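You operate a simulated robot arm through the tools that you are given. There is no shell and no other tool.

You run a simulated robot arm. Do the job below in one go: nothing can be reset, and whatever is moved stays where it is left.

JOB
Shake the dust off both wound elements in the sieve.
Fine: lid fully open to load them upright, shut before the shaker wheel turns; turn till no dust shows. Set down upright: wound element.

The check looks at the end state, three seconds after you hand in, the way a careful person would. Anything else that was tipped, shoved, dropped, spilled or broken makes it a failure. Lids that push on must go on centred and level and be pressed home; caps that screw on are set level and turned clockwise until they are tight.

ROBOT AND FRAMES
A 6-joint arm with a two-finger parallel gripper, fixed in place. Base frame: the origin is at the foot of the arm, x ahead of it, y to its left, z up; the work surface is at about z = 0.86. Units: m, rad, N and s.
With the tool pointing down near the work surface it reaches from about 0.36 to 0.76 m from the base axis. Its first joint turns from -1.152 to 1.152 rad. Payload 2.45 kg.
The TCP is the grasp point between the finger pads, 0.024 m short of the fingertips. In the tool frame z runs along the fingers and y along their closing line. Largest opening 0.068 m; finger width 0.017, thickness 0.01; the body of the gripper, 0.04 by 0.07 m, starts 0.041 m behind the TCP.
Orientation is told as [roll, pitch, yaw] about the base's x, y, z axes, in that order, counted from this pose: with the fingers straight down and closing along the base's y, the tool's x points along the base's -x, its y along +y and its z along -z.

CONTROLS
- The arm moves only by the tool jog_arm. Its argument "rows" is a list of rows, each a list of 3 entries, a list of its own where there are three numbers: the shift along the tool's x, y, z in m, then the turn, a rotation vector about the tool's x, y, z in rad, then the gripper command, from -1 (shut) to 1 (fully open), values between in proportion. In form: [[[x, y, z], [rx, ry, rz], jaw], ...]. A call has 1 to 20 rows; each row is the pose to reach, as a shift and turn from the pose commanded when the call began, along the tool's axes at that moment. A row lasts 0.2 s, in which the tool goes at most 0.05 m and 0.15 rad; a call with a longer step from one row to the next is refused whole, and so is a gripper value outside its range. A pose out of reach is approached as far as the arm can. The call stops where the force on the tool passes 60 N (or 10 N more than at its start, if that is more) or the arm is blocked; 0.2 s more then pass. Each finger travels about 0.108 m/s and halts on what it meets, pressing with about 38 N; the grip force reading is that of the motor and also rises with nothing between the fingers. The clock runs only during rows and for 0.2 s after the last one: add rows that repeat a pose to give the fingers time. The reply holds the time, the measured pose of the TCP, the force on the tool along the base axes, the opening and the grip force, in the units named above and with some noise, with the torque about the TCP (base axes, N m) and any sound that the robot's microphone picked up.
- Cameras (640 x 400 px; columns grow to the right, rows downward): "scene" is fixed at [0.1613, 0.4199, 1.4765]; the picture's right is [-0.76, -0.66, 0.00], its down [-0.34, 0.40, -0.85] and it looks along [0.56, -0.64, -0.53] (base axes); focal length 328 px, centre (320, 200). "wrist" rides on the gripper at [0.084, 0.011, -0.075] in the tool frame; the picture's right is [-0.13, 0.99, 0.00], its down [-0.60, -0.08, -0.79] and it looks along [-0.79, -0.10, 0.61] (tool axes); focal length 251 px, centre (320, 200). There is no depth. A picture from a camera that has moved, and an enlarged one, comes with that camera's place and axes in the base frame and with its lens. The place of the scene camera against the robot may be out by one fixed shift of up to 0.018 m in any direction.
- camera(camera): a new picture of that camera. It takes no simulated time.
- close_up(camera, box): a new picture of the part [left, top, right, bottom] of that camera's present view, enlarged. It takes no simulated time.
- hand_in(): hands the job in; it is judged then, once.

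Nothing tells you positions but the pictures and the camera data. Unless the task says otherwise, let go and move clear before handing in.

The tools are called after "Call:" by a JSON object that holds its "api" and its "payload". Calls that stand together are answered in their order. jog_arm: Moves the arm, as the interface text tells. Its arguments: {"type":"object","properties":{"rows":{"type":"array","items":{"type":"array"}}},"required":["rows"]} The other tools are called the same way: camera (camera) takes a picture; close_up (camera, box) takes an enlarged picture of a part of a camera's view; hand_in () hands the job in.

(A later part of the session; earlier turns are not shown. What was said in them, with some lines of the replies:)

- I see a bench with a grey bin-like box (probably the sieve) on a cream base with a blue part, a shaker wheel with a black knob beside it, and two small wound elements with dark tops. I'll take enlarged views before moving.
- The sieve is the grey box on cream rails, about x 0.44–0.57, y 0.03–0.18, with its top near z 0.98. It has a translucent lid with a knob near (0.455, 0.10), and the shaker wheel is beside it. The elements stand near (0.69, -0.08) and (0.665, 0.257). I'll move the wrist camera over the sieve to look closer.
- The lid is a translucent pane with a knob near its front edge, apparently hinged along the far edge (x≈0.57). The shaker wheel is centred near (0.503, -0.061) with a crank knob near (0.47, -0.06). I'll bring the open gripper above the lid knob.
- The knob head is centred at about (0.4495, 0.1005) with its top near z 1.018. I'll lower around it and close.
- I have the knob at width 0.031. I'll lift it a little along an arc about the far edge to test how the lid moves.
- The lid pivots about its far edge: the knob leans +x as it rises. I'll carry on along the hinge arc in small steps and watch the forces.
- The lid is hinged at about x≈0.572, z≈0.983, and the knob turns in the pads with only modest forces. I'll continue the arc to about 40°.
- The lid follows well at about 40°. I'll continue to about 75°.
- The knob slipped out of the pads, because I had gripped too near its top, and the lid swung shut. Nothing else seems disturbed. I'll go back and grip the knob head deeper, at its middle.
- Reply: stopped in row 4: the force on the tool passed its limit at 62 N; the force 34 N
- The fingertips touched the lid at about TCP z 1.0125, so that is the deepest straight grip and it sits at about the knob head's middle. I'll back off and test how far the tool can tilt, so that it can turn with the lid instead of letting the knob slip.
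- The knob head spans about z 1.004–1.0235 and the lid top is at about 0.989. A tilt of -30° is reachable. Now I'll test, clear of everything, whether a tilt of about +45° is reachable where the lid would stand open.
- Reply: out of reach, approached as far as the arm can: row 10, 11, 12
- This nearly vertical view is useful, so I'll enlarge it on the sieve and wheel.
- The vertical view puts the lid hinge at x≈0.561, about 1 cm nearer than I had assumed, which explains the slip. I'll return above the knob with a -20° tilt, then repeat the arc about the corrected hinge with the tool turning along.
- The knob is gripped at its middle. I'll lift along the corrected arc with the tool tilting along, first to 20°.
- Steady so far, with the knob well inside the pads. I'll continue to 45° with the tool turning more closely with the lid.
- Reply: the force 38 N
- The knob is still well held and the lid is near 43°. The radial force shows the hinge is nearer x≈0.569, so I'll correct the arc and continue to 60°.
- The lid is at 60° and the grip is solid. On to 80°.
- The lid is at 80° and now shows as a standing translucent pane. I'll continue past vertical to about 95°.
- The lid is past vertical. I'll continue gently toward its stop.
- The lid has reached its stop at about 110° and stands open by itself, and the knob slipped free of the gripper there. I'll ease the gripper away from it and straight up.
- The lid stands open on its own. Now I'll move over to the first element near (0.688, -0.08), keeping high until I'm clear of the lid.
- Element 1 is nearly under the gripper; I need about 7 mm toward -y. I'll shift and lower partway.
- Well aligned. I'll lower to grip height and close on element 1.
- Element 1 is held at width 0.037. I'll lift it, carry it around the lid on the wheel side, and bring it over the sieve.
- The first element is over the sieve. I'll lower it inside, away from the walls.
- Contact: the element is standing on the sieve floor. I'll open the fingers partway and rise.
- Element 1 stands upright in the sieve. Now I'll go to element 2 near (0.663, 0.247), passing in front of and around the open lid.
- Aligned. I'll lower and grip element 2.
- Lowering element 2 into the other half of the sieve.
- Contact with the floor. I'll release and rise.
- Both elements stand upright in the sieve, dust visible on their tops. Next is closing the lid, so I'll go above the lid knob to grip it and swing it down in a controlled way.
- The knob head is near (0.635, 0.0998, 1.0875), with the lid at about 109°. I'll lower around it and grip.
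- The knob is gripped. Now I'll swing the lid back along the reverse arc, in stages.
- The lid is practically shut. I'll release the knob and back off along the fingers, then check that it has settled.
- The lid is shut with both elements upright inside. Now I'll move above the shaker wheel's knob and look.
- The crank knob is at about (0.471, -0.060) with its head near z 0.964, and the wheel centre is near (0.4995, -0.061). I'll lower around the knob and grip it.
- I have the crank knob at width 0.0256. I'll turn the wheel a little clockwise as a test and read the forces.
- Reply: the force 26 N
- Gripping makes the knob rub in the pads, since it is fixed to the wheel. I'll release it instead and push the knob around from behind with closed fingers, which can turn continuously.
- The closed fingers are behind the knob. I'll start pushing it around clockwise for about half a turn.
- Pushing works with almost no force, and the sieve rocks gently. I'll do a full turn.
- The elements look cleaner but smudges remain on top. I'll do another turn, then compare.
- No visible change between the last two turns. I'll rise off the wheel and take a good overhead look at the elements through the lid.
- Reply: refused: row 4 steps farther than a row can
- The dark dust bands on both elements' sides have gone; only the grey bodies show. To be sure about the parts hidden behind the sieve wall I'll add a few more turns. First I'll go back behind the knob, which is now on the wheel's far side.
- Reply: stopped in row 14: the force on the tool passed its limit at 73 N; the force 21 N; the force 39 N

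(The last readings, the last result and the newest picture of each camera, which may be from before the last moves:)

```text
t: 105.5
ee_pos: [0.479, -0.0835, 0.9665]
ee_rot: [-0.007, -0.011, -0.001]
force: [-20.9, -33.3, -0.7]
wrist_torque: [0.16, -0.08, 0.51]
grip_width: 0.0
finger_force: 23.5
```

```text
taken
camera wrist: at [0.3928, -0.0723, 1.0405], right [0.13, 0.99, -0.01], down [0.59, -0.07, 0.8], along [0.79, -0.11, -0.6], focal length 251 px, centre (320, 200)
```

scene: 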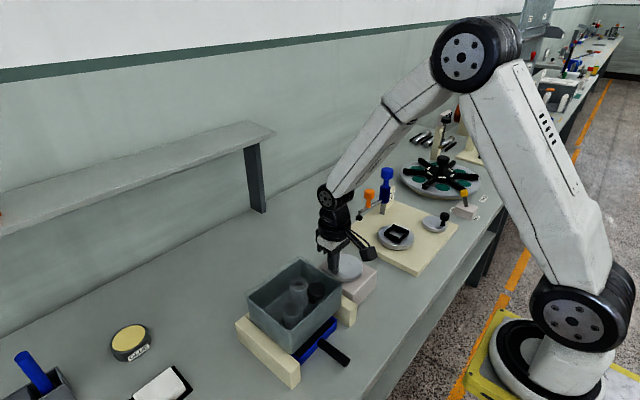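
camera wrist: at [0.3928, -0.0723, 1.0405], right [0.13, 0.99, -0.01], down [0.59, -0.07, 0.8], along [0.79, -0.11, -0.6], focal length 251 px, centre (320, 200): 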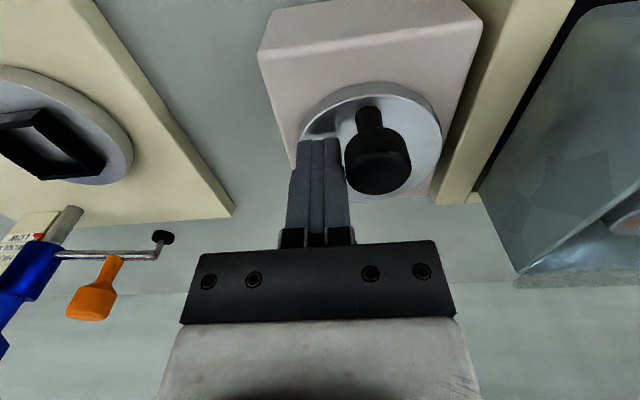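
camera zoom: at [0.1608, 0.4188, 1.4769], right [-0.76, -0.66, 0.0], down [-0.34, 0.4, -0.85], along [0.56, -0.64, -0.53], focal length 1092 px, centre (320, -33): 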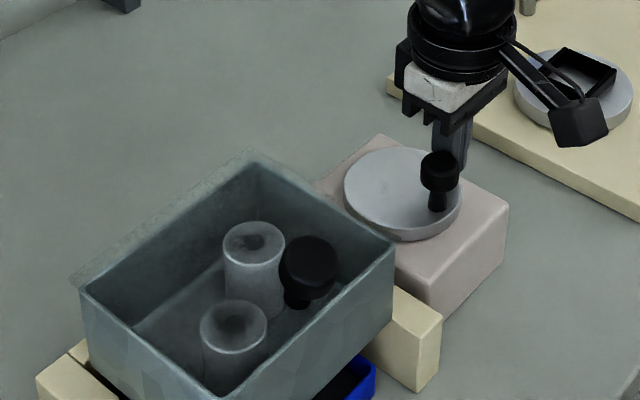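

The push stopped against the knob with high force at the wheel's start angle, and the second loop then ran offset from that spot. I should not have chained those calls. I'll back off slightly and check that nothing else moved.

Call:
{"api": "jog_arm", "payload": {"rows": [[[0, -0.01, 0], [0, 0, 0], -1], [[0, -0.012, -0.03], [0, 0, 0], -1], [[0, -0.012, -0.06], [0, 0, 0], -1], [[0, -0.012, -0.06], [0, 0, 0], -1]]}}

Call:
{"api": "camera", "payload": {"camera": "scene"}}

Call:
{"api": "camera", "payload": {"camera": "wrist"}}

Call:
{"api": "close_up", "payload": {"camera": "scene", "box": [240, 210, 400, 330]}}

Call:
{"api": "close_up", "payload": {"camera": "scene", "box": [320, 80, 560, 290]}}

```text
t: 106.5
ee_pos: [0.4784, -0.0939, 1.0274]
ee_rot: [-0.008, -0.019, -0.002]
force: [0.0, 0.1, -0.9]
wrist_torque: [0.0, -0.03, 0.02]
grip_width: 0.0
finger_force: 23.6
```

```text
taken
```

scene: 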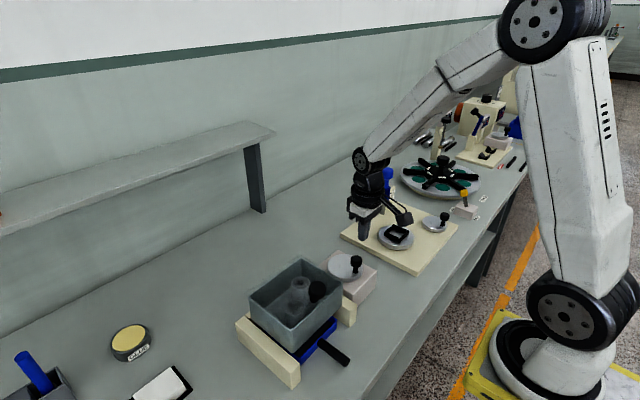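

```text
taken
camera wrist: at [0.3921, -0.0814, 1.1022], right [0.13, 0.99, 0.0], down [0.59, -0.07, 0.8], along [0.8, -0.11, -0.59], focal length 251 px, centre (320, 200)
```

wrist: 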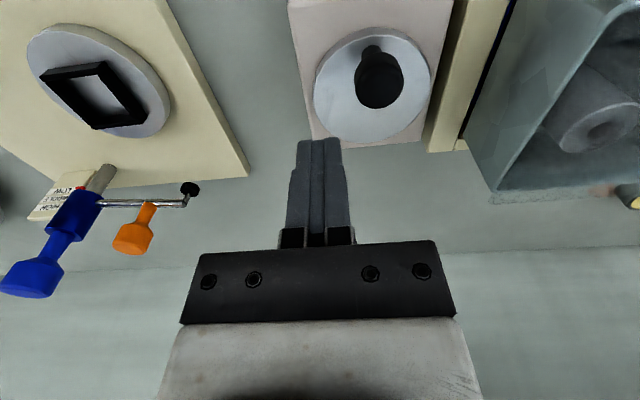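

```text
3.33 times, centred on (320, 270) of scene
camera zoom: at [0.1613, 0.4199, 1.4765], right [-0.76, -0.66, 0.0], down [-0.34, 0.4, -0.85], along [0.56, -0.64, -0.53], focal length 1092 px, centre (320, -33)
```

zoom: 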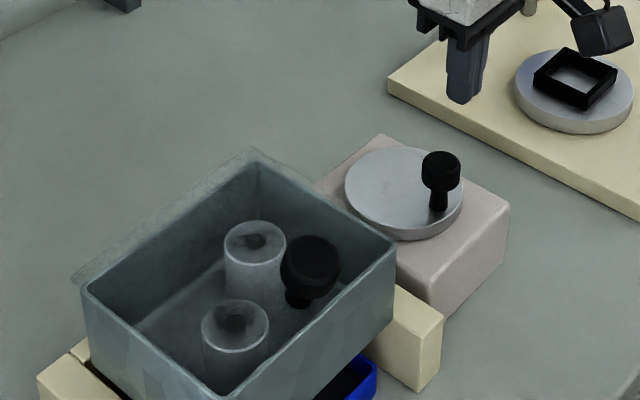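

```text
1.90 times, centred on (440, 185) of scene
camera zoom: at [0.1613, 0.4199, 1.4765], right [-0.76, -0.66, 0.0], down [-0.34, 0.4, -0.85], along [0.56, -0.64, -0.53], focal length 624 px, centre (91, 229)
```

zoom: 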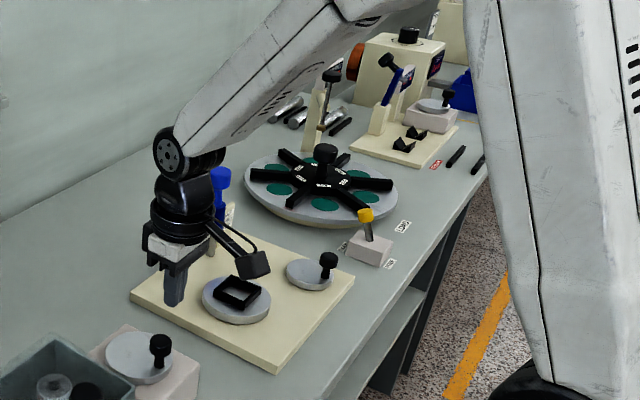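

Nothing else moved. The wheel went about three full turns from its start and then met a hard stop. I'll look at the elements' sides over the sieve wall from the wheel side, with the tool yawed 90° and the gripper open.

Call:
{"api": "jog_arm", "payload": {"rows": [[[0.002, 0.002, -0.02], [0, 0, -0.143], 1], [[0.004, 0.004, -0.043], [0, 0, -0.286], 1], [[0.006, 0.006, -0.043], [0, 0, -0.429], 1], [[0.008, 0.008, -0.043], [0, 0, -0.572], 1], [[0.01, 0.01, -0.043], [0, 0, -0.715], 1], [[0.012, 0.012, -0.043], [0, 0, -0.858], 1], [[0.014, 0.014, -0.043], [0, 0, -1.001], 1], [[0.016, 0.018, -0.043], [0, 0, -1.144], 1], [[0.018, 0.022, -0.043], [0, 0, -1.287], 1], [[0.018, 0.024, -0.043], [0, 0, -1.43], 1], [[0.018, 0.024, -0.043], [0, 0, -1.571], 1], [[0.018, 0.024, -0.043], [0, 0, -1.571], 1]]}}

Call:
{"api": "camera", "payload": {"camera": "wrist"}}

```text
t: 109.1
ee_pos: [0.4606, -0.0681, 1.0701]
ee_rot: [-0.017, 0.007, 1.574]
force: [0.0, -0.6, 0.4]
wrist_torque: [-0.01, 0.02, -0.01]
grip_width: 0.0682
finger_force: 0.1
```

```text
taken
camera wrist: at [0.4474, -0.1511, 1.146], right [-0.99, 0.13, -0.02], down [0.06, 0.61, 0.79], along [0.11, 0.78, -0.61], focal length 251 px, centre (320, 200)
```

wrist: 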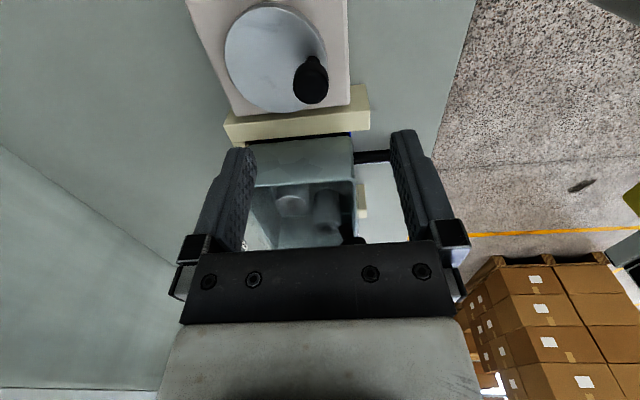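

Call:
{"api": "close_up", "payload": {"camera": "wrist", "box": [240, 130, 380, 250]}}

```text
3.33 times, centred on (310, 190) of wrist
camera zoom: at [0.4474, -0.1511, 1.146], right [-0.99, 0.13, -0.02], down [0.06, 0.61, 0.79], along [0.11, 0.78, -0.61], focal length 838 px, centre (353, 233)
```

zoom: 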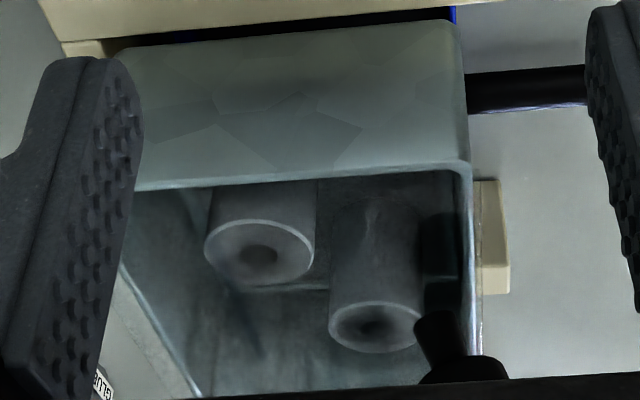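

Call:
{"api": "close_up", "payload": {"camera": "scene", "box": [275, 265, 335, 310]}}

Call:
{"api": "close_up", "payload": {"camera": "scene", "box": [240, 240, 380, 370]}}

```text
8.89 times, centred on (305, 288) of scene
camera zoom: at [0.1613, 0.4199, 1.4765], right [-0.76, -0.66, 0.0], down [-0.34, 0.4, -0.85], along [0.56, -0.64, -0.53], focal length 2913 px, centre (453, -578)
```

zoom: 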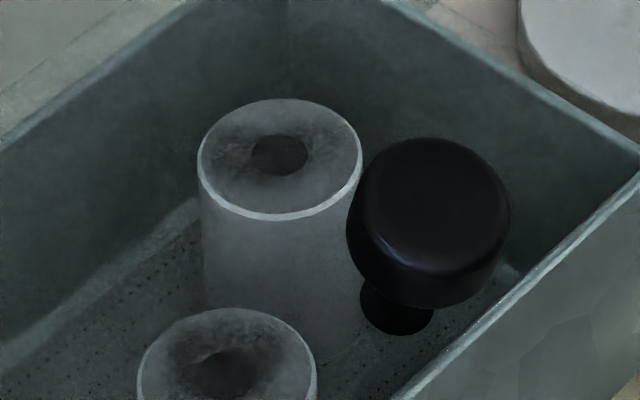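

```text
3.08 times, centred on (310, 305) of scene
camera zoom: at [0.1613, 0.4199, 1.4765], right [-0.76, -0.66, 0.0], down [-0.34, 0.4, -0.85], along [0.56, -0.64, -0.53], focal length 1008 px, centre (351, -123)
```

zoom: 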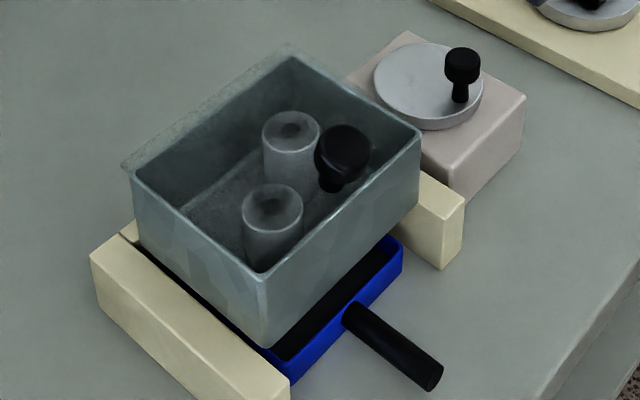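

From this side too, both elements' sides are plain grey from top to bottom with no dust bands, and both stand upright with the lid shut. I'll raise the arm clear and turn the tool back.

Call:
{"api": "jog_arm", "payload": {"rows": [[[0, 0, -0.045], [0, 0, 0.1], 1], [[0, 0, -0.09], [0, 0, 0.24], 1], [[0, 0, -0.135], [0, 0, 0.38], 1], [[0, 0, -0.18], [0, 0, 0.52], 1], [[0.03, 0, -0.18], [0, 0, 0.66], 1], [[0.04, -0.01, -0.18], [0, 0, 0.8], 1], [[0.04, -0.02, -0.18], [0, 0, 0.94], 1], [[0.04, -0.03, -0.18], [0, 0, 1.08], 1], [[0.04, -0.03, -0.18], [0, 0, 1.22], 1], [[0.04, -0.03, -0.18], [0, 0, 1.36], 1], [[0.04, -0.03, -0.18], [0, 0, 1.5], 1], [[0.04, -0.03, -0.18], [0, 0, 1.571], 1], [[0.04, -0.03, -0.18], [0, 0, 1.571], 1]]}}

Call:
{"api": "camera", "payload": {"camera": "scene"}}

Call:
{"api": "camera", "payload": {"camera": "wrist"}}

Call:
{"api": "close_up", "payload": {"camera": "scene", "box": [220, 210, 400, 400]}}

```text
t: 111.9
ee_pos: [0.4871, -0.1069, 1.2491]
ee_rot: [-0.007, -0.018, -0.003]
force: [0.2, -0.4, -0.3]
wrist_torque: [0.01, 0.01, 0.04]
grip_width: 0.0681
finger_force: 0.0
```

```text
taken
```

scene: 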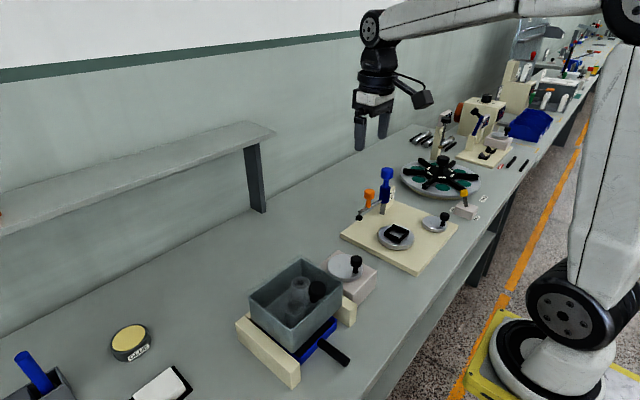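

```text
taken
camera wrist: at [0.4014, -0.0954, 1.3234], right [0.13, 0.99, 0.0], down [0.59, -0.07, 0.8], along [0.8, -0.11, -0.59], focal length 251 px, centre (320, 200)
```

wrist: 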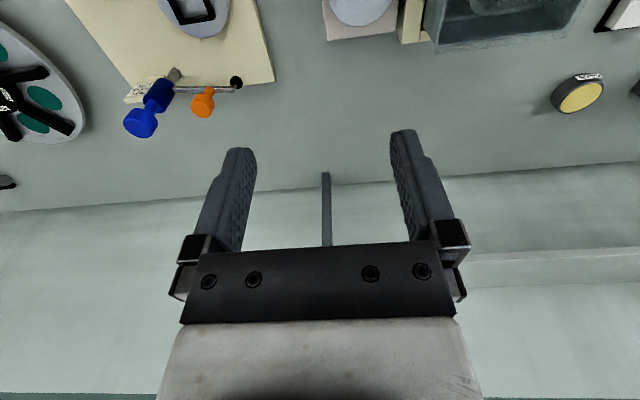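

```text
2.11 times, centred on (310, 305) of scene
camera zoom: at [0.1613, 0.4199, 1.4765], right [-0.76, -0.66, 0.0], down [-0.34, 0.4, -0.85], along [0.56, -0.64, -0.53], focal length 690 px, centre (341, -21)
```

zoom: 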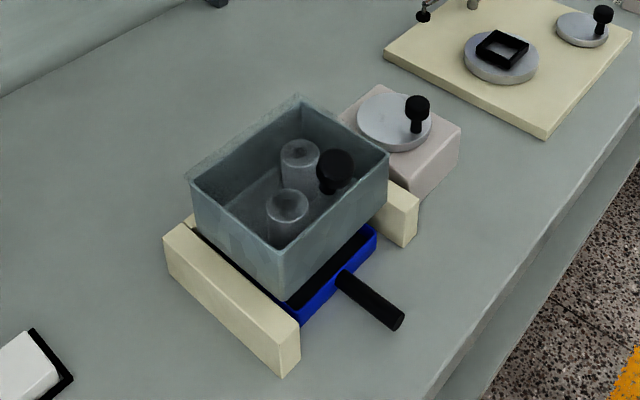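

Both elements are upright in the shut sieve with no dust showing. The dust has dropped into the tray, the gripper is clear, and everything else is where it was. I'm handing in.

Call:
{"api": "hand_in", "payload": {}}

```text
The job is handed in.
```

Both wound elements are in the sieve, upright, with the lid shut and no dust showing through it. I loaded them with the lid fully open at its stop and shut it before turning the wheel.

- **Dust:** The dark bands on both elements went within about the first one and a half turns of the wheel. I turned on to roughly three turns. From the scene camera and from the wheel side, their sides look plain grey. The faint mottling on top did not change with the last turns, so I took it for texture. I did not open the lid to check.
- **Lid:** On my first try the knob slipped out of the gripper partway up and the empty lid swung shut. On the second try I opened it fully. I closed it in a controlled swing after loading.
- **Wheel:** After about three turns the wheel stopped hard and the push reached 73 N. One more pushing loop then ran offset from that spot and pressed on the knob again at its end. I saw no damage, and nothing else moved.
- **End position:** I left the elements in the sieve, because the job did not ask for them back on the bench. The gripper is open and clear.
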